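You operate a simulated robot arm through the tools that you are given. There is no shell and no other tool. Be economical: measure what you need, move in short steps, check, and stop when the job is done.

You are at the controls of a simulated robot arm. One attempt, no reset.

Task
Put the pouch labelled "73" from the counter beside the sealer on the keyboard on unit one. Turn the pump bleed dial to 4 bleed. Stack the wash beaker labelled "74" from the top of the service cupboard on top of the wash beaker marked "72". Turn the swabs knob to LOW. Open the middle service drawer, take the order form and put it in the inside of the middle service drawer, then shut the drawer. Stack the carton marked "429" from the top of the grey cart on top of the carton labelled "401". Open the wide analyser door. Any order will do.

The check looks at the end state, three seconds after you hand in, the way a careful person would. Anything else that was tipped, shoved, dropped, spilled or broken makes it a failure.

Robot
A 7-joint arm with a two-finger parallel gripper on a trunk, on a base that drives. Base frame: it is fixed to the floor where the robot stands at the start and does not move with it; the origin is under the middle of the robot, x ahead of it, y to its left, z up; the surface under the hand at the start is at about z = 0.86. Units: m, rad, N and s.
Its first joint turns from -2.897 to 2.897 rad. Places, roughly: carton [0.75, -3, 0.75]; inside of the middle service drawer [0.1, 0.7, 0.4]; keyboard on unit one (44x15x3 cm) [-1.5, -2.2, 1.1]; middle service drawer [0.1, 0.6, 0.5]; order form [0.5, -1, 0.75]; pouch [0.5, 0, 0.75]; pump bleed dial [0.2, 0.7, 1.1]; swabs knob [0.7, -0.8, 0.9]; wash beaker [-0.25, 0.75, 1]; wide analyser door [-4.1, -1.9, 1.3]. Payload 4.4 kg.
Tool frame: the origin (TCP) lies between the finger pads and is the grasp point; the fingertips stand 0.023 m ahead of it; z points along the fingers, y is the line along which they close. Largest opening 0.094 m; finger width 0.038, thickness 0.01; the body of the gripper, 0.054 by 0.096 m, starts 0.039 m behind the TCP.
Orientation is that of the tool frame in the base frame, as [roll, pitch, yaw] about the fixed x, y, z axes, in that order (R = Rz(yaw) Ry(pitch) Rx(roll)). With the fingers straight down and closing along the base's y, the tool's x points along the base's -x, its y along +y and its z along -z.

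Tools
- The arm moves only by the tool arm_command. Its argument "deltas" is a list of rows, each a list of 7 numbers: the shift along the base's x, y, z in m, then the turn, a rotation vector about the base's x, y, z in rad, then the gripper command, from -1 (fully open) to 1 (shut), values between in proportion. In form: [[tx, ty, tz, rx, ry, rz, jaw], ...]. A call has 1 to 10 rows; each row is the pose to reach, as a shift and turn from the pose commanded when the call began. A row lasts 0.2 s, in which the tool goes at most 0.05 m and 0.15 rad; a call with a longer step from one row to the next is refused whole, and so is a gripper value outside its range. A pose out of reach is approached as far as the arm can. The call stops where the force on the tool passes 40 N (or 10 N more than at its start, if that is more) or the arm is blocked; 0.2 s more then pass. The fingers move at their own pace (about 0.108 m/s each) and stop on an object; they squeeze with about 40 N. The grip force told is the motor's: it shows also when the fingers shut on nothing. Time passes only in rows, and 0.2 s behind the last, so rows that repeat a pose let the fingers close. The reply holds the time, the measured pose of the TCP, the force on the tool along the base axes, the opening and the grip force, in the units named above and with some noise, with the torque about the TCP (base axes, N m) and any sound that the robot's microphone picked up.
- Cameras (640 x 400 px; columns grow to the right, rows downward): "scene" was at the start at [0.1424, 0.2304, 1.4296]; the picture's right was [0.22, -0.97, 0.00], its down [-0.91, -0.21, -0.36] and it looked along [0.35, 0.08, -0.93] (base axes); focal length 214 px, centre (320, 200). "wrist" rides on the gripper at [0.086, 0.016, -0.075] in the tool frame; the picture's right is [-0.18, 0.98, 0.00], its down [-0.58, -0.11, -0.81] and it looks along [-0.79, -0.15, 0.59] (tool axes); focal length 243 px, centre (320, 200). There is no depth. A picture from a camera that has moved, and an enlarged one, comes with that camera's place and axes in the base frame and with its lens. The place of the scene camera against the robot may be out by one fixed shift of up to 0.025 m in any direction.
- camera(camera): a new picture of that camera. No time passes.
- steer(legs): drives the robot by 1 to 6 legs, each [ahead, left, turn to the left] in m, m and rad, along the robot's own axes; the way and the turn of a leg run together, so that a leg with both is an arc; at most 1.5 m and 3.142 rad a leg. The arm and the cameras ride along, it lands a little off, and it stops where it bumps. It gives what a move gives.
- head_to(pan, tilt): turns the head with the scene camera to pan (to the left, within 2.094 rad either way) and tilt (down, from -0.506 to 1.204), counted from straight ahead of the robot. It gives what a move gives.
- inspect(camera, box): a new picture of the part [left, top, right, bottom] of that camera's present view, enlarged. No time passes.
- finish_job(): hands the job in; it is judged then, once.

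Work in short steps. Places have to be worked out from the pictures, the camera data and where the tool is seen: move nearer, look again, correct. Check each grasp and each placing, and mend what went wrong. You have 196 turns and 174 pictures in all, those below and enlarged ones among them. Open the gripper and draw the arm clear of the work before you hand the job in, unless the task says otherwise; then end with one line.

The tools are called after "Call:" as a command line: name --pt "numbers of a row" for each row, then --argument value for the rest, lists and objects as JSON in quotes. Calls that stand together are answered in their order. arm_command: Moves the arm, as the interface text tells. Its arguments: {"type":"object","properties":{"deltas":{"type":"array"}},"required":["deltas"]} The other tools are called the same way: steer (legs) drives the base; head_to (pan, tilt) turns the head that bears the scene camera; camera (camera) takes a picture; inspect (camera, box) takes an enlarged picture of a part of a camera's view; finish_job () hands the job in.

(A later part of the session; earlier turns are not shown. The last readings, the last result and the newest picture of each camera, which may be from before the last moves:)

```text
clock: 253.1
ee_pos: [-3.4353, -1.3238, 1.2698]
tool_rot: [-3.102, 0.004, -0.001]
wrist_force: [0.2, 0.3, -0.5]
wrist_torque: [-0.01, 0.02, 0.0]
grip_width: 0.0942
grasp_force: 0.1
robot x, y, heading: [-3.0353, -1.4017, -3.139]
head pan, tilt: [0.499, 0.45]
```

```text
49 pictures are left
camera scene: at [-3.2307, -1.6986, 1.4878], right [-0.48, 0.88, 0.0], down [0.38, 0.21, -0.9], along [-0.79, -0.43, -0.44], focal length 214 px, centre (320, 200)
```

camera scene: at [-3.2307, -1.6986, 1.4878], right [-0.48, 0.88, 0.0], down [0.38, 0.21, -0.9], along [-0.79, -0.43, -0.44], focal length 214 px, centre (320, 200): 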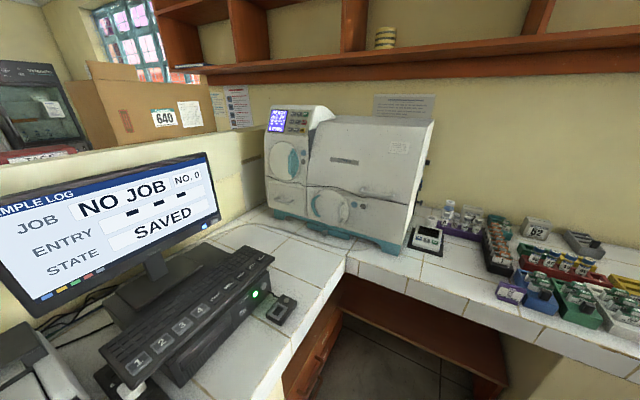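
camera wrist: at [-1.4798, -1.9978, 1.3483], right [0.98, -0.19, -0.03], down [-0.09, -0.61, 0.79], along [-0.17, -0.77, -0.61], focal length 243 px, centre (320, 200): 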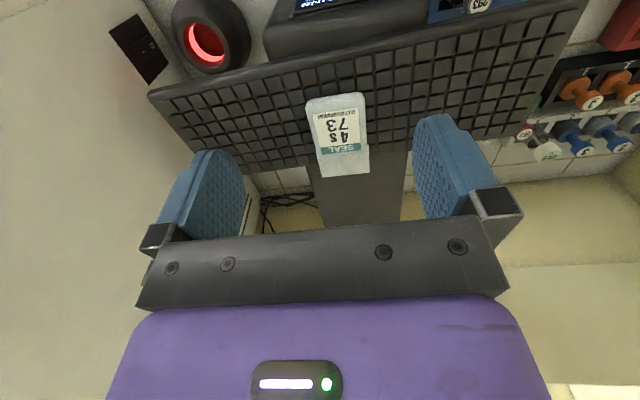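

Handle refined to (−3.867, −1.808, 1.195). Yaw the tool and move in front of it.

Call:
arm_command --pt "-0.008 -0.04 0 0 0 -0.148 -1" --pt "-0.016 -0.08 0 0 0 -0.296 -1" --pt "-0.024 -0.12 0 0 0 -0.444 -1" --pt "-0.032 -0.16 0 0 0 -0.592 -1" --pt "-0.04 -0.2 0 0 0 -0.74 -1" --pt "-0.048 -0.24 0 0 0 -0.888 -1" --pt "-0.056 -0.28 0 0 0 -1.036 -1" --pt "-0.064 -0.32 0 0 0 -1.184 -1" --pt "-0.072 -0.36 0 0 0 -1.332 -1" --pt "-0.08 -0.4 0 0 0 -1.48 -1"

Call:
arm_command --pt "-0.01 -0.02 0 0 0.14 0 -1" --pt "-0.03 -0.04 0 0 0.28 0 -1" --pt "-0.05 -0.06 0 0 0.42 0 -1" --pt "-0.07 -0.075 0 0 0.56 0 -1" --pt "-0.09 -0.085 0 0 0.7 0 -1" --pt "-0.11 -0.085 0 0 0.84 0 -1" --pt "-0.13 -0.085 0 0 0.98 0 -1" --pt "-0.15 -0.085 0 0 1.12 0 -1" --pt "-0.17 -0.085 0 0 1.26 0 -1" --pt "-0.19 -0.085 0 0 1.4 0 -1"

Call:
camera --camera "scene"

Call:
camera --camera "wrist"

```text
clock: 255.3
ee_pos: [-3.5157, -1.723, 1.2697]
tool_rot: [-3.104, 0.002, -1.478]
wrist_force: [0.8, 0.4, 0.3]
wrist_torque: [-0.05, 0.04, -0.01]
grip_width: 0.0938
grasp_force: 0.1
robot x, y, heading: [-3.0413, -1.4041, -3.137]
head pan, tilt: [0.499, 0.45]
```

```text
clock: 257.4
ee_pos: [-3.8322, -1.6133, 1.2779]
tool_rot: [1.953, 0.054, -1.931]
wrist_force: [0.1, 0.5, 1.1]
wrist_torque: [-0.04, 0.0, 0.02]
grip_width: 0.0937
grasp_force: 0.1
robot x, y, heading: [-3.0387, -1.4036, -3.136]
head pan, tilt: [0.499, 0.45]
stopped in row 10: the arm was blocked; the commanded pose is now the measured one
```

```text
48 pictures are left
camera scene: at [-3.1834, -1.6994, 1.4303], right [-0.79, 0.61, 0.0], down [0.57, 0.74, -0.37], along [-0.23, -0.29, -0.93], focal length 214 px, centre (320, 200)
```

scene: 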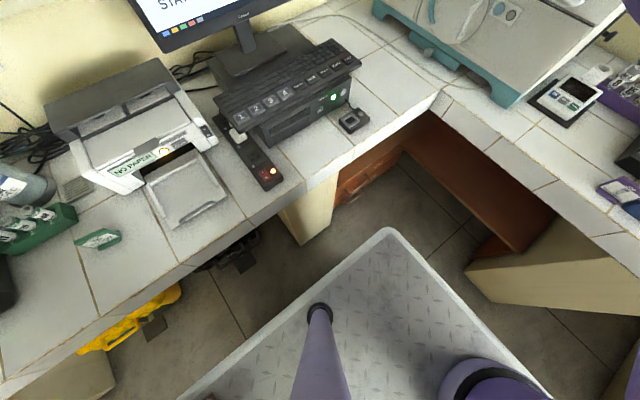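

```text
47 pictures are left
camera wrist: at [-3.8032, -1.7187, 1.317], right [-0.3, 0.25, 0.92], down [0.94, 0.26, 0.23], along [-0.18, 0.93, -0.31], focal length 243 px, centre (320, 200)
```

wrist: 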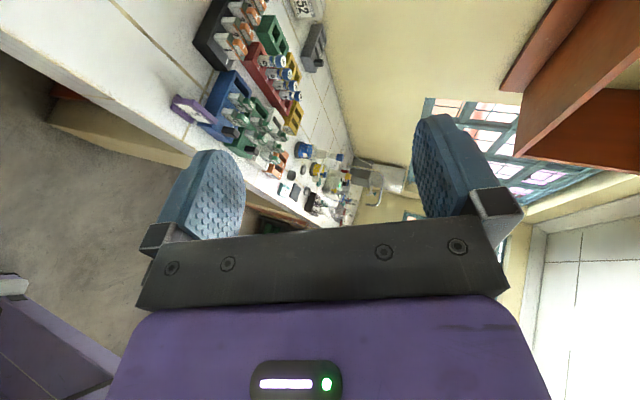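

The arm bumped the head mast on that side. Unwind to tool-down in front, then re-aim the robot so the handle is straight ahead.

Call:
arm_command --pt "0.035 0.01 0 -0.044 -0.11 0 -1" --pt "0.07 0.02 0 -0.088 -0.22 0 -1" --pt "0.105 0.03 0 -0.132 -0.33 0 -1" --pt "0.14 0.04 0 -0.176 -0.44 0 -1" --pt "0.175 0.05 0 -0.22 -0.55 0 -1" --pt "0.21 0.06 0 -0.265 -0.66 0 -1" --pt "0.245 0.07 0 -0.31 -0.77 0 -1" --pt "0.28 0.08 0 -0.354 -0.88 0 -1" --pt "0.31 0.09 0 -0.4 -0.99 0 -1" --pt "0.34 0.1 0 -0.443 -1.1 0 -1"

Call:
head_to --pan 0.3 --tilt 0.5

Call:
camera --camera "scene"

```text
clock: 257.9
ee_pos: [-3.8189, -1.4992, 1.277]
tool_rot: [2.136, 0.051, -2.111]
wrist_force: [0.6, -0.1, -0.1]
wrist_torque: [0.04, 0.02, -0.03]
grip_width: 0.0939
grasp_force: 0.0
robot x, y, heading: [-3.0383, -1.4028, -3.137]
head pan, tilt: [0.499, 0.45]
stopped in row 2: the arm was blocked; the commanded pose is now the measured one
```

```text
clock: 258.6
ee_pos: [-3.8191, -1.4989, 1.2798]
tool_rot: [2.139, 0.047, -2.107]
wrist_force: [0.0, -0.8, -1.5]
wrist_torque: [-0.04, 0.01, 0.04]
grip_width: 0.0942
grasp_force: 0.0
robot x, y, heading: [-3.0375, -1.4026, -3.138]
head pan, tilt: [0.3, 0.499]
```

```text
46 pictures are left
camera scene: at [-3.2318, -1.6855, 1.4724], right [-0.35, 0.94, 0.0], down [0.55, 0.2, -0.81], along [-0.76, -0.28, -0.58], focal length 214 px, centre (320, 200)
```

scene: 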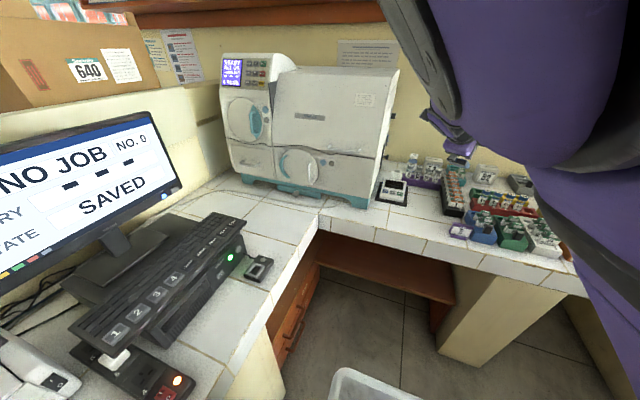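

The elbow is against the head. Slide the hand straight to the right (+y) first.

Call:
arm_command --pt "0 0.04 0 0 0 0 -1" --pt "0 0.08 0 0 0 0 -1" --pt "0 0.12 0 0 0 0 -1" --pt "0.02 0.16 0 -0.04 -0.1 0 -1" --pt "0.04 0.2 0 -0.08 -0.2 0 -1" --pt "0.06 0.23 0 -0.12 -0.3 0 -1" --pt "0.09 0.25 0 -0.16 -0.4 0 -1"

```text
clock: 260.2
ee_pos: [-3.7267, -1.2508, 1.2791]
tool_rot: [2.566, 0.109, -2.067]
wrist_force: [-0.4, -1.4, 0.1]
wrist_torque: [0.04, -0.01, 0.01]
grip_width: 0.094
grasp_force: 0.1
robot x, y, heading: [-3.042, -1.4035, -3.137]
head pan, tilt: [0.3, 0.499]
```

Freed. Retract a bit further toward the robot, then reposition and turn left 0.65.

Call:
arm_command --pt "0.04 0.01 0 -0.03 -0.1 0 -1" --pt "0.08 0.02 0 -0.06 -0.2 0 -1" --pt "0.12 0.03 0 -0.1 -0.3 0 -1" --pt "0.16 0.04 0 -0.12 -0.4 0 -1" --pt "0.2 0.05 0 -0.14 -0.5 0 -1"

Call:
steer --legs '[[0.07, -0.2, 0], [0, 0, 0.65]]'

Call:
head_to --pan 0.0 --tilt 0.5

Call:
camera --camera "scene"

```text
clock: 261.4
ee_pos: [-3.526, -1.2012, 1.2757]
tool_rot: [3.082, 0.205, -1.987]
wrist_force: [0.3, -0.3, 0.1]
wrist_torque: [0.02, 0.01, -0.02]
grip_width: 0.0942
grasp_force: 0.1
robot x, y, heading: [-3.0405, -1.4017, -3.144]
head pan, tilt: [0.3, 0.499]
```

```text
clock: 264.9
ee_pos: [-3.6217, -1.3341, 1.2752]
tool_rot: [3.081, 0.206, -1.34]
wrist_force: [0.6, -0.7, 0.1]
wrist_torque: [0.02, -0.01, 0.0]
grip_width: 0.0938
grasp_force: 0.1
robot x, y, heading: [-3.1064, -1.1997, -2.49]
head pan, tilt: [0.3, 0.499]
```

```text
clock: 265.7
ee_pos: [-3.6219, -1.3348, 1.2749]
tool_rot: [3.081, 0.207, -1.34]
wrist_force: [0.2, 0.5, -0.4]
wrist_torque: [0.0, -0.04, -0.01]
grip_width: 0.0941
grasp_force: 0.0
robot x, y, heading: [-3.1101, -1.2002, -2.486]
head pan, tilt: [0.0, 0.499]
```

```text
45 pictures are left
camera scene: at [-3.1308, -1.52, 1.4833], right [-0.61, 0.79, 0.0], down [0.38, 0.29, -0.88], along [-0.7, -0.53, -0.48], focal length 214 px, centre (320, 200)
```

scene: 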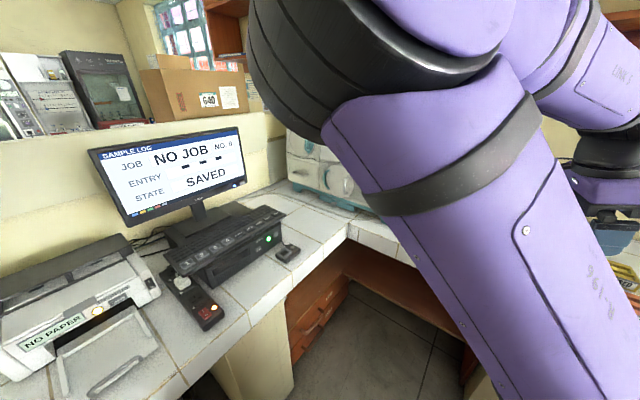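

Straighten the tool (down, yaw −π/2) and move in front of the lid above handle height.

Call:
arm_command --pt "-0.01 -0.042 0.01 -0.02 -0.012 -0.026 -1" --pt "-0.02 -0.084 0.02 -0.04 -0.024 -0.051 -1" --pt "-0.03 -0.126 0.03 -0.06 -0.035 -0.077 -1" --pt "-0.04 -0.168 0.04 -0.08 -0.047 -0.1 -1" --pt "-0.05 -0.21 0.05 -0.1 -0.06 -0.128 -1" --pt "-0.06 -0.252 0.06 -0.125 -0.07 -0.153 -1" --pt "-0.065 -0.294 0.07 -0.15 -0.085 -0.18 -1" --pt "-0.07 -0.336 0.08 -0.17 -0.1 -0.205 -1" --pt "-0.075 -0.378 0.085 -0.185 -0.106 -0.23 -1" --pt "-0.08 -0.42 0.09 -0.185 -0.106 -0.23 -1"

Call:
arm_command --pt "0 -0.015 0 0 0.14 0 -1" --pt "0 -0.03 0 0 0.28 0 -1" --pt "0 -0.045 0 0 0.42 0 -1" --pt "0 -0.05 0 0 0.56 0 -1" --pt "0 -0.05 0 0 0.7 0 -1"

Call:
camera --camera "scene"

Call:
camera --camera "wrist"

```text
clock: 267.9
ee_pos: [-3.7016, -1.7546, 1.3667]
tool_rot: [-3.12, 0.009, -1.562]
wrist_force: [0.3, 0.8, 1.2]
wrist_torque: [0.0, -0.02, 0.03]
grip_width: 0.0939
grasp_force: 0.0
robot x, y, heading: [-3.1047, -1.1971, -2.488]
head pan, tilt: [0.0, 0.499]
```

```text
clock: 269.1
ee_pos: [-3.7021, -1.803, 1.3666]
tool_rot: [2.461, 0.014, -1.572]
wrist_force: [-0.4, -1.1, -0.2]
wrist_torque: [-0.04, -0.06, -0.01]
grip_width: 0.094
grasp_force: 0.1
robot x, y, heading: [-3.1098, -1.2002, -2.491]
head pan, tilt: [0.0, 0.499]
```

```text
44 pictures are left
camera scene: at [-3.1312, -1.5198, 1.4833], right [-0.61, 0.79, 0.0], down [0.38, 0.29, -0.88], along [-0.7, -0.53, -0.48], focal length 214 px, centre (320, 200)
```

scene: 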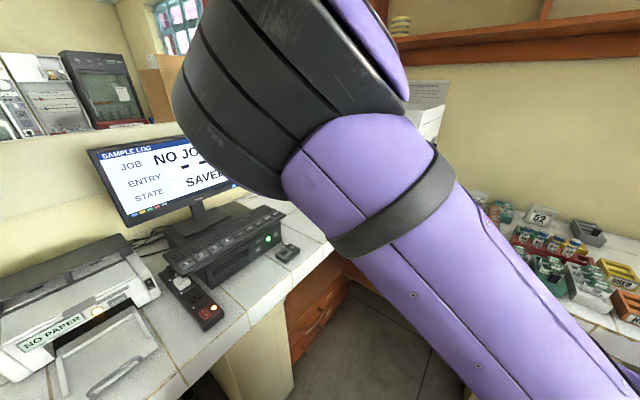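

```text
43 pictures are left
camera wrist: at [-3.6671, -1.8914, 1.4339], right [-0.76, 0.18, 0.62], down [0.59, 0.57, 0.57], along [-0.26, 0.8, -0.54], focal length 243 px, centre (320, 200)
```

wrist: 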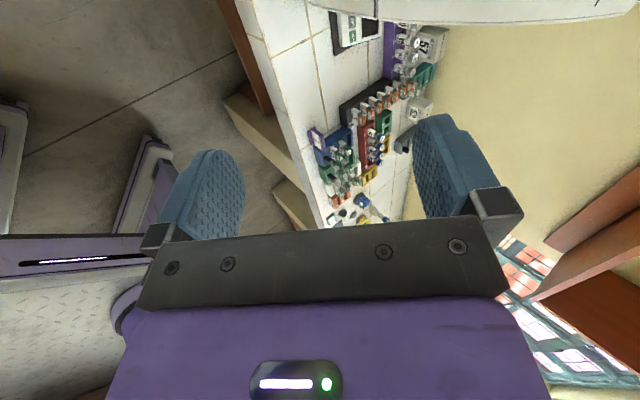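

Tilted fine. Approach to a ~7 cm standoff from the handle.

Call:
arm_command --pt "-0.03 0 -0.03 0 0 0 -1" --pt "-0.06 0 -0.06 0 0 0 -1" --pt "-0.09 0 -0.09 0 0 0 -1" --pt "-0.11 0 -0.11 0 0 0 -1"

Call:
camera --camera "wrist"

```text
clock: 270.1
ee_pos: [-3.811, -1.8036, 1.2573]
tool_rot: [2.463, 0.015, -1.57]
wrist_force: [0.8, -0.7, 0.1]
wrist_torque: [-0.01, 0.02, 0.02]
grip_width: 0.0938
grasp_force: 0.2
robot x, y, heading: [-3.1138, -1.2005, -2.485]
head pan, tilt: [0.0, 0.499]
```

```text
42 pictures are left
camera wrist: at [-3.7767, -1.8928, 1.3248], right [-0.77, 0.18, 0.62], down [0.59, 0.57, 0.57], along [-0.26, 0.8, -0.54], focal length 243 px, centre (320, 200)
```

wrist: 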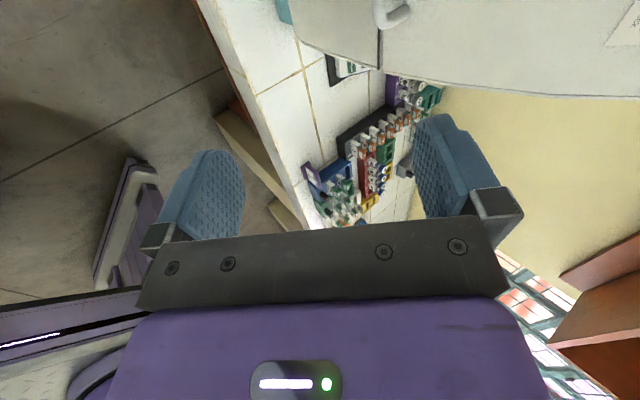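

Recomputed with the wrist ray: handle centre ≈(−3.98, −1.855, 1.152). Move closer and look again.

Call:
arm_command --pt "-0.03 -0.015 -0.012 0 0 0 -1" --pt "-0.06 -0.03 -0.025 0 0 0 -1" --pt "-0.085 -0.045 -0.035 0 0 0 -1"

Call:
camera --camera "wrist"

```text
clock: 270.9
ee_pos: [-3.8958, -1.8506, 1.2225]
tool_rot: [2.464, 0.012, -1.57]
wrist_force: [0.3, 0.2, 0.6]
wrist_torque: [0.01, 0.0, 0.01]
grip_width: 0.0938
grasp_force: 0.0
robot x, y, heading: [-3.1099, -1.2026, -2.49]
head pan, tilt: [0.0, 0.499]
```

```text
41 pictures are left
camera wrist: at [-3.8604, -1.9385, 1.2902], right [-0.77, 0.18, 0.62], down [0.59, 0.57, 0.57], along [-0.26, 0.8, -0.54], focal length 243 px, centre (320, 200)
```

wrist: 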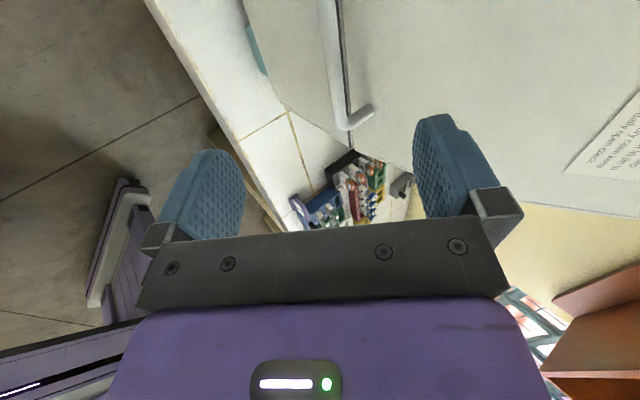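

Bar aligned between the fingers, about 9.5 cm ahead. Advance and grip it.

Call:
arm_command --pt "-0.02 0 -0.017 0 0 0 -1" --pt "-0.04 0 -0.035 0 0 0 -1" --pt "-0.055 0 -0.048 0 0 0 -1" --pt "-0.07 0 -0.06 0 0 0 -1" --pt "-0.07 0 -0.06 0 0 0 -1"

Call:
camera --camera "wrist"

```text
clock: 271.9
ee_pos: [-3.9594, -1.849, 1.1682]
tool_rot: [2.461, 0.011, -1.568]
wrist_force: [32.0, 17.8, 15.1]
wrist_torque: [-0.21, 1.31, -1.11]
grip_width: 0.0869
grasp_force: 0.0
robot x, y, heading: [-3.1089, -1.2009, -2.49]
head pan, tilt: [0.0, 0.499]
stopped in row 5: the force on the tool passed its limit at 54 N (the readings are from after the stop); the commanded pose is now the measured one
```

```text
40 pictures are left
camera wrist: at [-3.925, -1.9372, 1.2363], right [-0.76, 0.18, 0.62], down [0.59, 0.58, 0.56], along [-0.26, 0.8, -0.54], focal length 243 px, centre (320, 200)
```

wrist: 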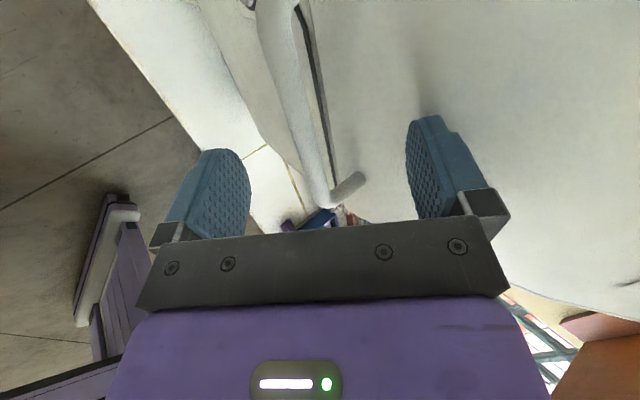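

The bar sits between the pads; close the grip here.

Call:
arm_command --pt "0.003 0 0.002 0 0 0 -0.3" --pt "0.003 0 0.002 0 0 0 0.5" --pt "0.003 0 0.002 0 0 0 1" --pt "0.003 0 0.002 0 0 0 1" --pt "0.003 0 0.002 0 0 0 1"

Call:
camera --camera "wrist"

```text
clock: 273.0
ee_pos: [-3.957, -1.8512, 1.1639]
tool_rot: [2.47, 0.014, -1.571]
wrist_force: [6.1, 0.4, 2.1]
wrist_torque: [0.09, -0.07, -0.99]
grip_width: 0.0119
grasp_force: 44.9
robot x, y, heading: [-3.106, -1.199, -2.491]
head pan, tilt: [0.0, 0.499]
stopped in row 5: the force on the tool passed its limit at 51 N (the readings are from after the stop); the commanded pose is now the measured one
```

```text
39 pictures are left
camera wrist: at [-3.9225, -1.9393, 1.2315], right [-0.77, 0.17, 0.61], down [0.59, 0.57, 0.57], along [-0.25, 0.8, -0.54], focal length 243 px, centre (320, 200)
```

wrist: 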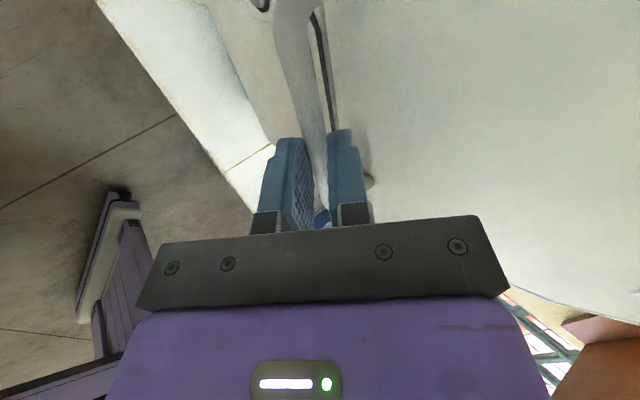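

Gripped. Pull out and up in a small arc about the assumed top hinge.

Call:
arm_command --pt "0.008 0 0.005 0 -0.03 0 1" --pt "0.016 0 0.011 0 -0.06 0 1" --pt "0.023 0 0.017 0 -0.1 0 1" --pt "0.03 0 0.024 0 -0.13 0 1"

Call:
camera --camera "wrist"

```text
clock: 274.0
ee_pos: [-3.9287, -1.8505, 1.1884]
tool_rot: [2.6, 0.015, -1.567]
wrist_force: [-8.2, 2.3, 10.2]
wrist_torque: [-0.59, 0.28, -0.54]
grip_width: 0.0116
grasp_force: 45.4
robot x, y, heading: [-3.1114, -1.2022, -2.486]
head pan, tilt: [0.0, 0.499]
```

```text
38 pictures are left
camera wrist: at [-3.9026, -1.9393, 1.2604], right [-0.84, 0.17, 0.51], down [0.51, 0.57, 0.64], along [-0.18, 0.8, -0.57], focal length 243 px, centre (320, 200)
```

wrist: 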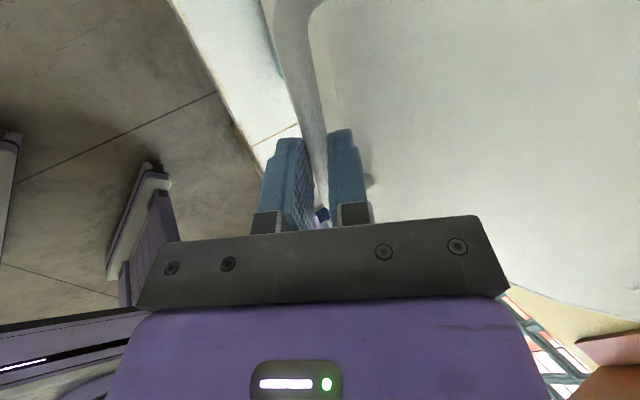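

The lid is opening. Continue along the arc.

Call:
arm_command --pt "0.009 0 0.01 0 -0.05 0 1" --pt "0.017 0 0.021 0 -0.1 0 1" --pt "0.025 0 0.033 0 -0.15 0 1" --pt "0.033 0 0.0447 0 -0.2 0 1" --pt "0.04 0 0.057 0 -0.25 0 1" --pt "0.046 0 0.069 0 -0.3 0 1" --pt "0.052 0 0.082 0 -0.35 0 1" --pt "0.057 0 0.0947 0 -0.4 0 1"

```text
clock: 275.8
ee_pos: [-3.867, -1.8512, 1.2811]
tool_rot: [3.001, 0.013, -1.563]
wrist_force: [19.8, 10.1, -10.8]
wrist_torque: [0.49, -0.51, -1.29]
grip_width: 0.0118
grasp_force: 45.2
robot x, y, heading: [-3.1097, -1.2001, -2.487]
head pan, tilt: [0.0, 0.499]
```

Circle fit gives hinge ≈(−4.13, 1.39), radius 0.282. Continue along it.

Call:
arm_command --pt "0.008 0 0.013 0 -0.05 0 1" --pt "0.012 0 0.0268 0 -0.1 0 1" --pt "0.016 0 0.041 0 -0.14 0 1" --pt "0.019 0 0.0548 0 -0.18 0 1" --pt "0.021 0 0.069 0 -0.22 0 1" --pt "0.023 0 0.083 0 -0.26 0 1" --pt "0.0235 0 0.097 0 -0.3 0 1" --pt "0.024 0 0.111 0 -0.34 0 1" --pt "0.0235 0 0.125 0 -0.38 0 1" --pt "0.022 0 0.14 0 -0.42 0 1"

Call:
camera --camera "wrist"

```text
clock: 277.7
ee_pos: [-3.8495, -1.8507, 1.3746]
tool_rot: [-2.973, 0.016, -1.562]
wrist_force: [-15.0, -12.2, 0.4]
wrist_torque: [-0.32, 0.32, -0.29]
grip_width: 0.0115
grasp_force: 44.8
out of reach, approached as far as the arm can: row 8, 9
robot x, y, heading: [-3.107, -1.2014, -2.487]
head pan, tilt: [0.0, 0.499]
stopped in row 9: the force on the tool passed its limit at 41 N (the readings are from after the stop); the commanded pose is now the measured one
```

```text
37 pictures are left
camera wrist: at [-3.8756, -1.9396, 1.4452], right [-0.97, 0.18, -0.16], down [-0.03, 0.57, 0.82], along [0.24, 0.8, -0.55], focal length 243 px, centre (320, 200)
```

wrist: 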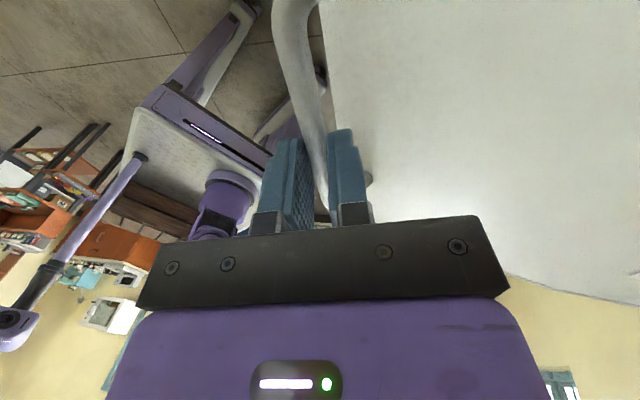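

Lid is ~50° open and the arm is at its reach limit. Release to see whether it stays up.

Call:
arm_command --pt "0 0 0 0 0 0 0" --pt "0 0 0 0 0 0 -1" --pt "0 0 0.01 0 0 0 -1" --pt "0.02 0 0.03 0 0 0 -1" --pt "0.05 0.01 0.05 0 0 0 -1" --pt "0.09 0.02 0.06 0 0 0 -1" --pt "0.13 0.03 0.06 0 0 0 -1"

Call:
camera --camera "wrist"

Call:
camera --camera "scene"

```text
clock: 279.3
ee_pos: [-3.718, -1.8195, 1.4356]
tool_rot: [-2.971, 0.017, -1.563]
wrist_force: [-0.9, 0.4, -0.4]
wrist_torque: [-0.01, -0.04, 0.02]
grip_width: 0.0944
grasp_force: 0.1
out of reach, approached as far as the arm can: row 3, 4
robot x, y, heading: [-3.1089, -1.2056, -2.49]
head pan, tilt: [0.0, 0.499]
```

```text
36 pictures are left
camera wrist: at [-3.7452, -1.9087, 1.5058], right [-0.97, 0.18, -0.16], down [-0.04, 0.57, 0.82], along [0.24, 0.8, -0.54], focal length 243 px, centre (320, 200)
```

wrist: 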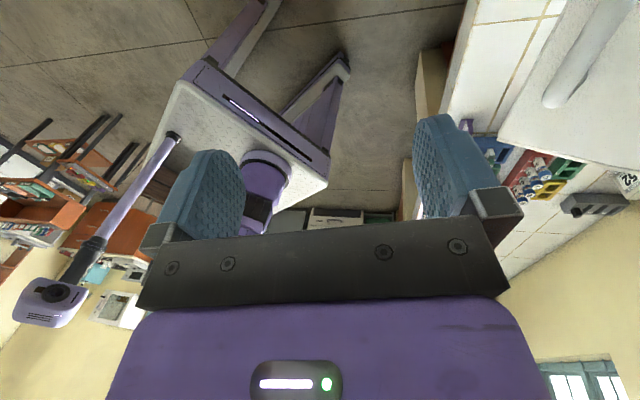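

```text
35 pictures are left
camera scene: at [-3.131, -1.5201, 1.4832], right [-0.61, 0.79, 0.0], down [0.38, 0.29, -0.88], along [-0.7, -0.53, -0.48], focal length 214 px, centre (320, 200)
```

scene: 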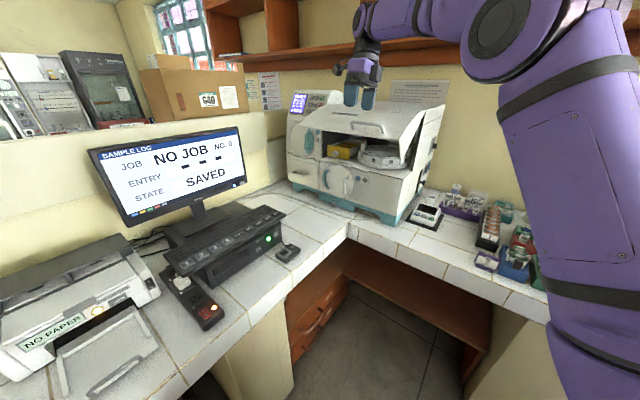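

The lid stays up and the interior is exposed. I'll open it further by pushing up from below: retract, tilt the tool forward with jaws closed.

Call:
arm_command --pt "0.03 0.01 -0.01 0 0.14 0 0" --pt "0.06 0.02 -0.03 0 0.28 0 1" --pt "0.08 0.02 -0.06 0 0.42 0 1" --pt "0.09 0.02 -0.1 0 0.56 0 1" --pt "0.09 0.02 -0.13 0 0.7 0 1" --pt "0.09 0.02 -0.15 0 0.84 0 1" --pt "0.09 0.02 -0.16 0 0.98 0 1" --pt "0.09 0.02 -0.16 0 1.12 0 1"

Call:
camera --camera "scene"

```text
clock: 281.1
ee_pos: [-3.6263, -1.7994, 1.2781]
tool_rot: [2.188, 0.015, -1.58]
wrist_force: [1.6, -0.1, 0.7]
wrist_torque: [-0.05, 0.02, 0.03]
grip_width: 0.0001
grasp_force: 39.9
robot x, y, heading: [-3.1047, -1.2004, -2.492]
head pan, tilt: [0.0, 0.499]
```

```text
34 pictures are left
camera scene: at [-3.1288, -1.5192, 1.4834], right [-0.61, 0.79, 0.0], down [0.38, 0.29, -0.88], along [-0.7, -0.53, -0.48], focal length 214 px, centre (320, 200)
```

scene: 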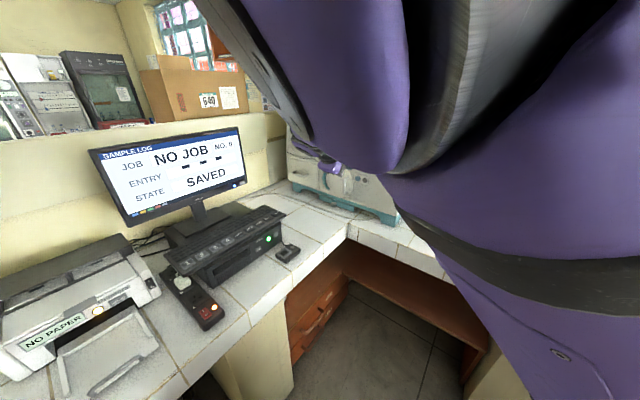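

Slide the closed fingers under the lid edge and lift.

Call:
arm_command --pt "-0.045 0 0 0 0 0 1" --pt "-0.09 0 0 0 0 0 1" --pt "-0.135 0 0 0 0 0 1" --pt "-0.18 0 0 0 0 0 1" --pt "-0.225 0 0.0 0 0 0 1" --pt "-0.245 0 0.03 0 0 0 1" --pt "-0.245 0 0.06 0 0 0 1"

Call:
arm_command --pt "0 0 0.025 0 0 0 1" --pt "0 0 0.05 0 0 0 1" --pt "-0.005 0 0.075 0 0 0 1" --pt "-0.01 0 0.1 0 0 0 1" --pt "-0.02 0 0.125 0 0 0 1" --pt "-0.03 0 0.15 0 0 0 1" --pt "-0.04 0 0.175 0 0 0 1"

Call:
camera --camera "wrist"

```text
clock: 282.4
ee_pos: [-3.8524, -1.8015, 1.2792]
tool_rot: [2.201, 0.018, -1.581]
wrist_force: [0.3, 0.2, 0.8]
wrist_torque: [-0.02, 0.0, 0.0]
grip_width: 0.0002
grasp_force: 40.2
robot x, y, heading: [-3.1093, -1.1989, -2.483]
head pan, tilt: [0.0, 0.499]
stopped in row 6: the force on the tool passed its limit at 89 N (the readings are from after the stop); the commanded pose is now the measured one
```

```text
clock: 283.2
ee_pos: [-3.8532, -1.8023, 1.3554]
tool_rot: [2.202, 0.013, -1.574]
wrist_force: [18.5, 6.5, 0.3]
wrist_torque: [-0.49, 0.86, 0.37]
grip_width: 0.0002
grasp_force: 40.0
robot x, y, heading: [-3.1103, -1.1976, -2.483]
head pan, tilt: [0.0, 0.499]
stopped in row 4: the force on the tool passed its limit at 44 N (the readings are from after the stop); the commanded pose is now the measured one
```

```text
33 pictures are left
camera wrist: at [-3.8029, -1.8903, 1.4108], right [-0.58, 0.17, 0.8], down [0.72, 0.57, 0.4], along [-0.39, 0.8, -0.46], focal length 243 px, centre (320, 200)
```

wrist: 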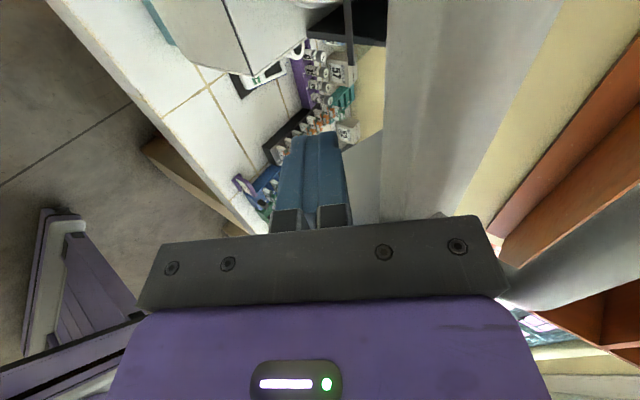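

The lid rests on the hand and is moving up; continue lifting slowly.

Call:
arm_command --pt "0.005 0 0.012 0 0 0 1" --pt "0.006 0 0.024 0 0 0 1" --pt "0.006 0 0.036 0 0 0 1" --pt "0.006 0 0.048 0 0 0 1" --pt "0.005 0 0.06 0 0 0 1" --pt "0.004 0 0.072 0 0 0 1" --pt "0.002 0 0.084 0 0 0 1" --pt "0 0 0.096 0 0 0 1" --pt "-0.004 0 0.108 0 0 0 1" --pt "-0.008 0 0.12 0 0 0 1"

Call:
camera --camera "wrist"

Call:
camera --camera "scene"

```text
clock: 285.4
ee_pos: [-3.8648, -1.8018, 1.4754]
tool_rot: [2.2, 0.017, -1.577]
wrist_force: [-0.2, 0.0, 0.2]
wrist_torque: [0.02, -0.02, -0.02]
grip_width: 0.0
grasp_force: 40.6
robot x, y, heading: [-3.1108, -1.1993, -2.485]
head pan, tilt: [0.0, 0.499]
```

```text
32 pictures are left
camera wrist: at [-3.8136, -1.8898, 1.53], right [-0.58, 0.17, 0.8], down [0.72, 0.57, 0.4], along [-0.39, 0.8, -0.45], focal length 243 px, centre (320, 200)
```

wrist: 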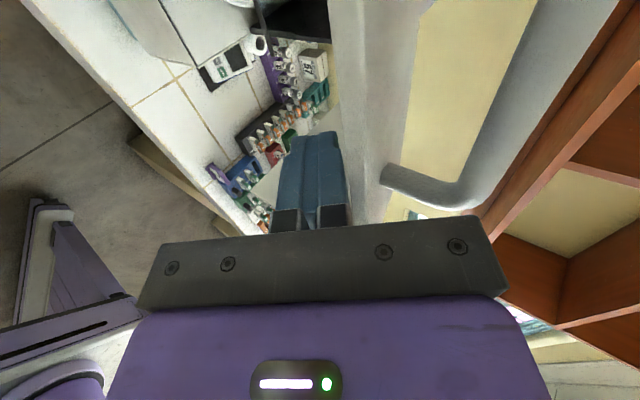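

```text
31 pictures are left
camera scene: at [-3.1292, -1.5199, 1.4833], right [-0.61, 0.79, 0.0], down [0.38, 0.29, -0.88], along [-0.7, -0.54, -0.48], focal length 214 px, centre (320, 200)
```

scene: 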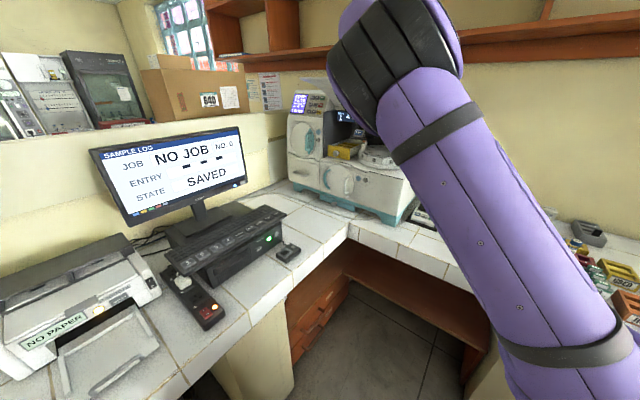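

The lid is now well open (~75°). Withdraw the hand straight out, then fold to tool-down.

Call:
arm_command --pt "0.04 0 -0.01 0 0 0 1" --pt "0.08 0 -0.02 0 0 0 1" --pt "0.12 0.01 -0.03 0 0 0 1" --pt "0.16 0.03 -0.05 0 -0.1 0 0" --pt "0.18 0.07 -0.06 0 -0.23 0 -1" --pt "0.2 0.11 -0.08 0 -0.36 0 -1" --pt "0.21 0.15 -0.1 0 -0.49 0 -1" --pt "0.22 0.19 -0.12 0 -0.62 0 -1" --pt "0.23 0.23 -0.14 0 -0.75 0 -1" --pt "0.24 0.27 -0.16 0 -0.88 0 -1"

```text
clock: 287.6
ee_pos: [-3.6218, -1.5352, 1.3148]
tool_rot: [3.08, 0.018, -1.559]
wrist_force: [0.5, -0.1, -0.3]
wrist_torque: [-0.02, 0.01, 0.01]
grip_width: 0.0939
grasp_force: 0.1
robot x, y, heading: [-3.108, -1.2027, -2.488]
head pan, tilt: [0.0, 0.499]
```

Pull the arm in, back off from the corner, and turn to heading 0.

Call:
arm_command --pt "0.03 0.02 0 0 0 0 -1" --pt "0.06 0.04 0 0 0 0 -1" --pt "0.09 0.06 0 0 0 0 -1" --pt "0.12 0.08 0 0 0 0 -1"

Call:
steer --legs '[[-0.6, 0, 0]]'

Call:
steer --legs '[[0, 0, 2.49]]'

Call:
head_to --pan 0.3 --tilt 0.4

Call:
camera --camera "scene"

```text
clock: 288.6
ee_pos: [-3.5037, -1.4539, 1.3146]
tool_rot: [3.079, 0.017, -1.559]
wrist_force: [-1.1, 0.9, -0.3]
wrist_torque: [-0.04, -0.03, -0.03]
grip_width: 0.0939
grasp_force: 0.0
robot x, y, heading: [-3.1085, -1.1965, -2.485]
head pan, tilt: [0.0, 0.499]
```

```text
clock: 292.0
ee_pos: [-3.031, -1.0902, 1.3141]
tool_rot: [3.08, 0.016, -1.566]
wrist_force: [-0.9, -0.1, 0.5]
wrist_torque: [-0.01, 0.02, -0.02]
grip_width: 0.094
grasp_force: 0.1
robot x, y, heading: [-2.6374, -0.8363, -2.489]
head pan, tilt: [0.0, 0.499]
```

```text
clock: 298.4
ee_pos: [-2.1696, -0.8464, 1.3139]
tool_rot: [3.082, 0.014, 0.995]
wrist_force: [-0.1, 0.0, 0.8]
wrist_torque: [0.01, 0.01, 0.01]
grip_width: 0.0941
grasp_force: 0.0
robot x, y, heading: [-2.6399, -0.839, 0.069]
head pan, tilt: [0.0, 0.499]
```

```text
clock: 299.2
ee_pos: [-2.1699, -0.8467, 1.3154]
tool_rot: [3.08, 0.017, 0.993]
wrist_force: [-0.1, 0.8, 0.8]
wrist_torque: [-0.01, -0.02, -0.03]
grip_width: 0.0938
grasp_force: 0.1
robot x, y, heading: [-2.6378, -0.8403, 0.066]
head pan, tilt: [0.3, 0.4]
```

```text
30 pictures are left
camera scene: at [-2.4797, -0.5815, 1.4924], right [0.36, -0.93, 0.0], down [-0.36, -0.14, -0.92], along [0.86, 0.33, -0.39], focal length 214 px, centre (320, 200)
```

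scene: 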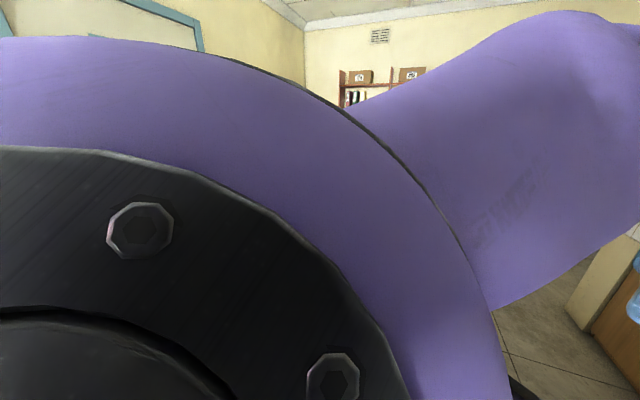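

The elbow sits in front of the camera; unwind the tool yaw to the neutral orientation.

Call:
arm_command --pt "0.01 -0.01 0 0.006 0 0.14 -1" --pt "0.02 -0.02 0 0.012 0 0.28 -1" --pt "0.03 -0.03 0 0.018 0 0.42 -1" --pt "0.04 -0.04 0 0.02 0 0.56 -1" --pt "0.05 -0.05 0 0.02 0 0.7 -1" --pt "0.05 -0.06 0 0.02 0 0.84 -1" --pt "0.05 -0.06 0 0.02 0 0.98 -1" --pt "0.05 -0.06 0 0.02 0 1.12 -1" --pt "0.05 -0.06 0 0.02 0 1.26 -1" --pt "0.05 -0.06 0 0.02 0 1.4 -1"

Call:
arm_command --pt "0.0 -0.03 -0.02 0 0 0.14 -1" --pt "0.0 -0.06 -0.04 0 0 0.28 -1" --pt "0.0 -0.09 -0.06 0 0 0.42 -1" --pt "0.0 -0.12 -0.08 0 0 0.56 -1" --pt "0.0 -0.15 -0.1 0 0 0.7 -1"

Call:
steer --legs '[[0, 0, -0.066], [0, -0.53, 0]]'

Call:
camera --camera "scene"

```text
clock: 301.4
ee_pos: [-2.1209, -0.9186, 1.3136]
tool_rot: [3.079, -0.005, 2.356]
wrist_force: [-0.8, 0.4, 0.0]
wrist_torque: [-0.05, 0.0, 0.01]
grip_width: 0.0939
grasp_force: 0.0
robot x, y, heading: [-2.6398, -0.8389, 0.068]
head pan, tilt: [0.3, 0.4]
```

```text
clock: 302.6
ee_pos: [-2.1191, -1.0559, 1.2144]
tool_rot: [3.077, -0.005, 3.098]
wrist_force: [-0.2, 0.3, 0.4]
wrist_torque: [-0.09, 0.0, 0.05]
grip_width: 0.0937
grasp_force: 0.1
robot x, y, heading: [-2.6362, -0.8372, 0.069]
head pan, tilt: [0.3, 0.4]
```

```text
clock: 306.1
ee_pos: [-2.1311, -1.6162, 1.2143]
tool_rot: [3.077, -0.003, 3.029]
wrist_force: [-0.3, 0.0, -0.1]
wrist_torque: [-0.01, 0.01, 0.04]
grip_width: 0.0941
grasp_force: 0.0
robot x, y, heading: [-2.6338, -1.3622, 0.008]
head pan, tilt: [0.3, 0.4]
```

```text
29 pictures are left
camera scene: at [-2.4599, -1.1191, 1.4924], right [0.3, -0.95, 0.0], down [-0.37, -0.12, -0.92], along [0.88, 0.28, -0.39], focal length 214 px, centre (320, 200)
```

scene: 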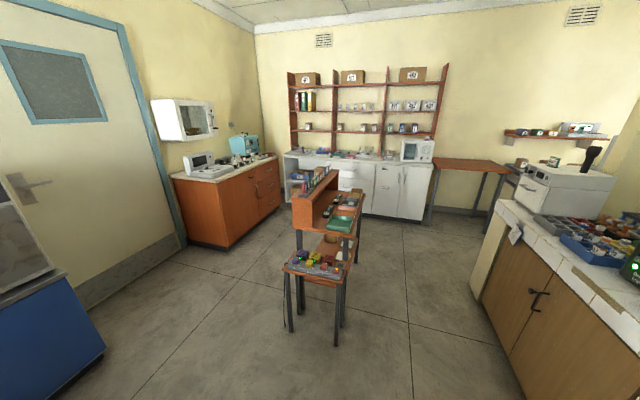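

Clear view of the corridor. Drive forward through it to x≈−0.2.

Call:
steer --legs '[[1.2, -0.02, 0], [1.2, 0, 0]]'

Call:
head_to --pan -1.2 --tilt 0.35

Call:
camera --camera "scene"

```text
clock: 317.9
ee_pos: [0.2682, -1.6054, 1.2134]
tool_rot: [3.079, -0.003, 3.039]
wrist_force: [-0.4, -0.2, -0.3]
wrist_torque: [0.04, 0.01, 0.01]
grip_width: 0.094
grasp_force: 0.1
robot x, y, heading: [-0.2363, -1.3592, 0.016]
head pan, tilt: [0.3, 0.4]
```

```text
clock: 319.5
ee_pos: [0.2683, -1.6061, 1.2148]
tool_rot: [3.079, -0.003, 3.039]
wrist_force: [0.8, -1.5, -0.2]
wrist_torque: [-0.01, 0.01, -0.03]
grip_width: 0.0941
grasp_force: 0.1
robot x, y, heading: [-0.2351, -1.3604, 0.019]
head pan, tilt: [-1.201, 0.351]
```

```text
28 pictures are left
camera scene: at [-0.1177, -1.2269, 1.497], right [-0.93, -0.38, 0.0], down [-0.13, 0.32, -0.94], along [0.35, -0.87, -0.34], focal length 214 px, centre (320, 200)
```

scene: 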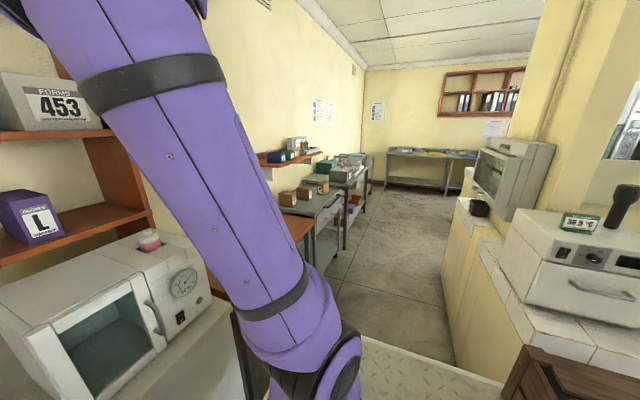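

Zoom on the grey cart with cartons.

Call:
inspect --camera "scene" --box '[255, 140, 385, 225]'

```text
4.71 times, centred on (320, 182) of scene
camera zoom: at [-0.1177, -1.2269, 1.497], right [-0.93, -0.38, 0.0], down [-0.13, 0.32, -0.94], along [0.35, -0.87, -0.34], focal length 1009 px, centre (320, 282)
```

zoom: 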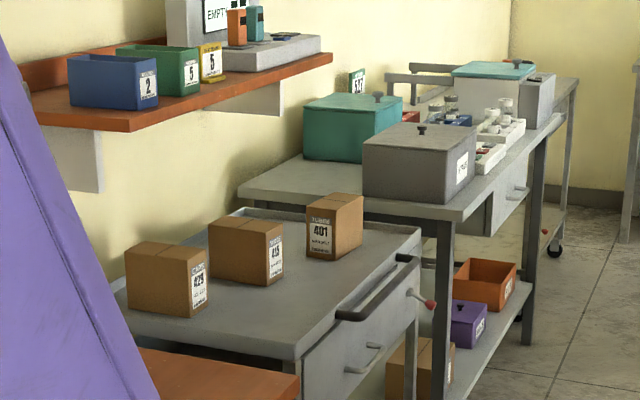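

Carton 429 is at ≈(0.8, −2.9), 401 at ≈(0.64, −3.27) on the cart (top z≈0.77). Raise the arm above microwave height, then turn to heading π/2.

Call:
arm_command --pt "-0.01 0.01 0.045 0 0 0 -1" --pt "-0.02 0.02 0.09 0 0 0 -1" --pt "-0.03 0.03 0.135 0 0 0 -1" --pt "-0.04 0.04 0.18 0 0 0 -1" --pt "-0.05 0.05 0.225 0 0 0 -1"

Call:
steer --legs '[[0.14, 0.0, 0], [0, 0, 1.55]]'

```text
clock: 320.7
ee_pos: [0.2187, -1.5543, 1.441]
tool_rot: [3.078, -0.003, 3.039]
wrist_force: [-0.3, 0.1, -0.9]
wrist_torque: [0.03, -0.02, 0.02]
grip_width: 0.094
grasp_force: 0.0
robot x, y, heading: [-0.2404, -1.357, 0.009]
head pan, tilt: [-1.201, 0.351]
```

```text
clock: 325.8
ee_pos: [0.1027, -0.9032, 1.441]
tool_rot: [3.08, -0.003, -1.682]
wrist_force: [0.1, 0.0, -0.2]
wrist_torque: [0.02, 0.03, 0.05]
grip_width: 0.0942
grasp_force: 0.0
robot x, y, heading: [-0.0994, -1.3536, 1.573]
head pan, tilt: [-1.201, 0.351]
```

Reverse down the aisle, shifting slightly toward +x, then look at the cart.

Call:
steer --legs '[[-0.3, -0.1, 0], [-1.3, 0, 0]]'

Call:
head_to --pan -1.5 --tilt 0.75

Call:
camera --camera "scene"

```text
clock: 334.1
ee_pos: [0.2103, -2.5164, 1.4396]
tool_rot: [3.079, -0.003, -1.681]
wrist_force: [0.1, -0.4, -0.4]
wrist_torque: [0.03, 0.0, 0.0]
grip_width: 0.094
grasp_force: 0.1
robot x, y, heading: [0.01, -2.9728, 1.584]
head pan, tilt: [-1.201, 0.351]
```

```text
clock: 335.0
ee_pos: [0.2108, -2.5155, 1.4402]
tool_rot: [3.079, -0.003, -1.68]
wrist_force: [-0.9, 0.9, 0.6]
wrist_torque: [0.02, -0.01, -0.03]
grip_width: 0.0941
grasp_force: 0.0
robot x, y, heading: [0.0126, -2.9685, 1.58]
head pan, tilt: [-1.499, 0.75]
```

```text
26 pictures are left
camera scene: at [-0.1544, -2.883, 1.4614], right [0.08, -1.0, 0.0], down [-0.68, -0.05, -0.73], along [0.73, 0.06, -0.68], focal length 214 px, centre (320, 200)
```

scene: 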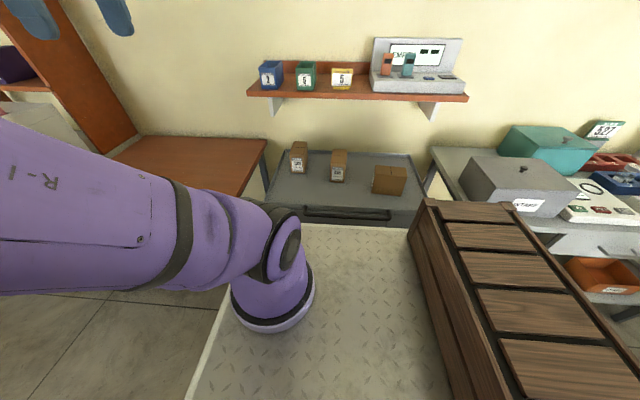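

Cart in view. Zoom on the three cartons.

Call:
inspect --camera "scene" --box '[260, 130, 440, 230]'

```text
3.56 times, centred on (350, 180) of scene
camera zoom: at [-0.1544, -2.883, 1.4614], right [0.08, -1.0, 0.0], down [-0.68, -0.05, -0.73], along [0.73, 0.06, -0.68], focal length 763 px, centre (213, 271)
```

zoom: 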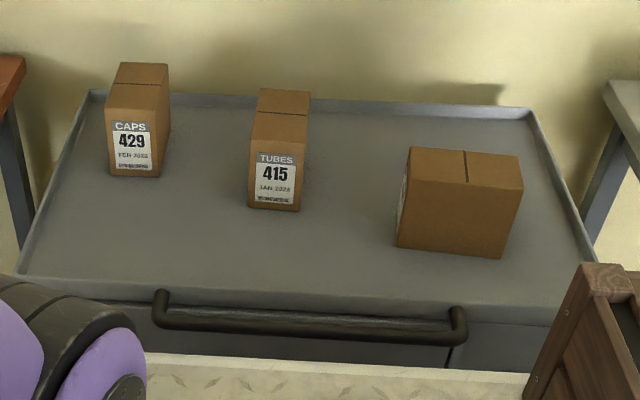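

Boxes located: 429 centre ≈(0.71, −2.714), top ≈0.976; 401 centre ≈(0.553, −3.10). Shift the robot 5 cm left and bring the arm over.

Call:
steer --legs '[[0, 0.05, 0]]'

Call:
arm_command --pt "0.038 -0.017 -0.025 0 0 -0.146 -1" --pt "0.076 -0.034 -0.05 0 0 -0.292 -1" --pt "0.114 -0.051 -0.075 0 0 -0.438 -1" --pt "0.152 -0.068 -0.1 0 0 -0.584 -1" --pt "0.19 -0.085 -0.125 0 0 -0.73 -1" --pt "0.228 -0.102 -0.15 0 0 -0.876 -1" --pt "0.266 -0.119 -0.175 0 0 -1.022 -1" --pt "0.304 -0.136 -0.2 0 0 -1.168 -1" --pt "0.342 -0.153 -0.225 0 0 -1.314 -1" --pt "0.38 -0.17 -0.25 0 0 -1.46 -1"

Call:
arm_command --pt "0.01 -0.005 -0.03 -0.02 -0.1 0 -1" --pt "0.02 -0.01 -0.06 -0.04 -0.2 0 -1" --pt "0.03 -0.02 -0.09 -0.062 -0.3 0 -1" --pt "0.04 -0.025 -0.11 -0.062 -0.3 0 -1"

Call:
camera --camera "wrist"

```text
clock: 335.9
ee_pos: [0.159, -2.5164, 1.4394]
tool_rot: [3.079, -0.003, -1.682]
wrist_force: [0.0, -0.5, -0.7]
wrist_torque: [-0.03, 0.03, -0.02]
grip_width: 0.094
grasp_force: 0.0
robot x, y, heading: [-0.0397, -2.9693, 1.578]
head pan, tilt: [-1.499, 0.75]
```

```text
clock: 338.1
ee_pos: [0.5391, -2.6914, 1.1907]
tool_rot: [3.075, -0.002, 3.141]
wrist_force: [0.8, -5.2, 1.7]
wrist_torque: [0.27, -0.02, -0.02]
grip_width: 0.0939
grasp_force: 0.1
robot x, y, heading: [-0.0414, -2.9713, 1.584]
head pan, tilt: [-1.499, 0.75]
```

```text
clock: 339.1
ee_pos: [0.5768, -2.712, 1.0814]
tool_rot: [-3.141, 0.298, -3.131]
wrist_force: [-0.9, 0.2, -0.2]
wrist_torque: [-0.01, -0.03, -0.02]
grip_width: 0.0941
grasp_force: 0.1
robot x, y, heading: [-0.0377, -2.9712, 1.581]
head pan, tilt: [-1.499, 0.75]
```

```text
24 pictures are left
camera wrist: at [0.4734, -2.6973, 1.1268], right [0.17, 0.98, 0.05], down [0.32, -0.1, 0.94], along [0.93, -0.14, -0.33], focal length 243 px, centre (320, 200)
```

wrist: 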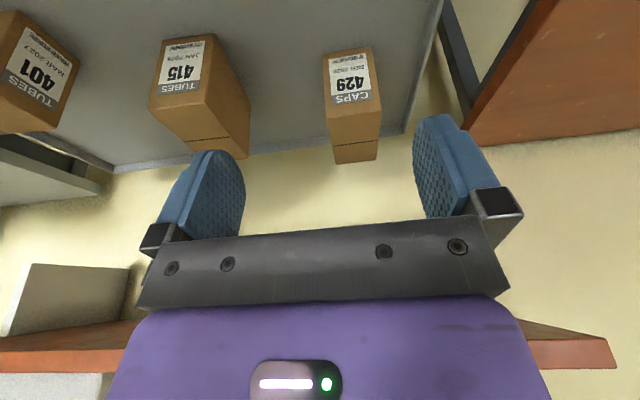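

Wrist view refines 429 to centre (0.713, −2.689). Descend along the tilted tool axis and grip.

Call:
arm_command --pt "0.02 0.023 0.0 0 0 0 -1" --pt "0.055 0.023 -0.025 0 0 0 -1" --pt "0.09 0.023 -0.055 0 0 0 -1" --pt "0.115 0.023 -0.09 0 0 0 -1" --pt "0.13 0.023 -0.127 0 0 0 -1" --pt "0.13 0.023 -0.127 0 0 0 -1"

Call:
camera --camera "wrist"

```text
clock: 340.6
ee_pos: [0.7078, -2.6872, 0.9522]
tool_rot: [3.141, 0.297, -3.134]
wrist_force: [1.1, -0.8, 0.5]
wrist_torque: [0.0, 0.0, 0.0]
grip_width: 0.0939
grasp_force: 0.0
robot x, y, heading: [-0.0385, -2.9718, 1.577]
head pan, tilt: [-1.499, 0.75]
```

```text
23 pictures are left
camera wrist: at [0.6047, -2.6728, 0.9985], right [0.17, 0.98, 0.05], down [0.32, -0.11, 0.94], along [0.93, -0.14, -0.33], focal length 243 px, centre (320, 200)
```

wrist: 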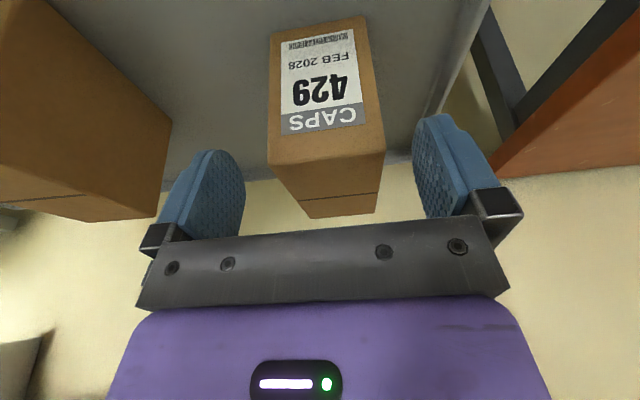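

Box is centred between the fingers. Close and lift.

Call:
arm_command --pt "0 0 0 0 0 0 0" --pt "0 0 0 0 0 0 1" --pt "0 0 0 0 0 0 1" --pt "0 0 0.02 0 0 0 1" --pt "-0.01 0 0.05 0 0 0 1" --pt "-0.04 0 0.08 0 0 0 1" --pt "-0.07 0 0.11 0 0 0 1" --pt "-0.1 -0.01 0.14 0 0 0 1" --pt "-0.13 -0.03 0.16 0 0 0 1"

```text
clock: 342.6
ee_pos: [0.5837, -2.718, 1.1132]
tool_rot: [-3.14, 0.296, -3.132]
wrist_force: [0.1, 0.5, -0.4]
wrist_torque: [-0.02, 0.05, 0.0]
grip_width: 0.0
grasp_force: 39.8
robot x, y, heading: [-0.0387, -2.9701, 1.583]
head pan, tilt: [-1.499, 0.75]
```

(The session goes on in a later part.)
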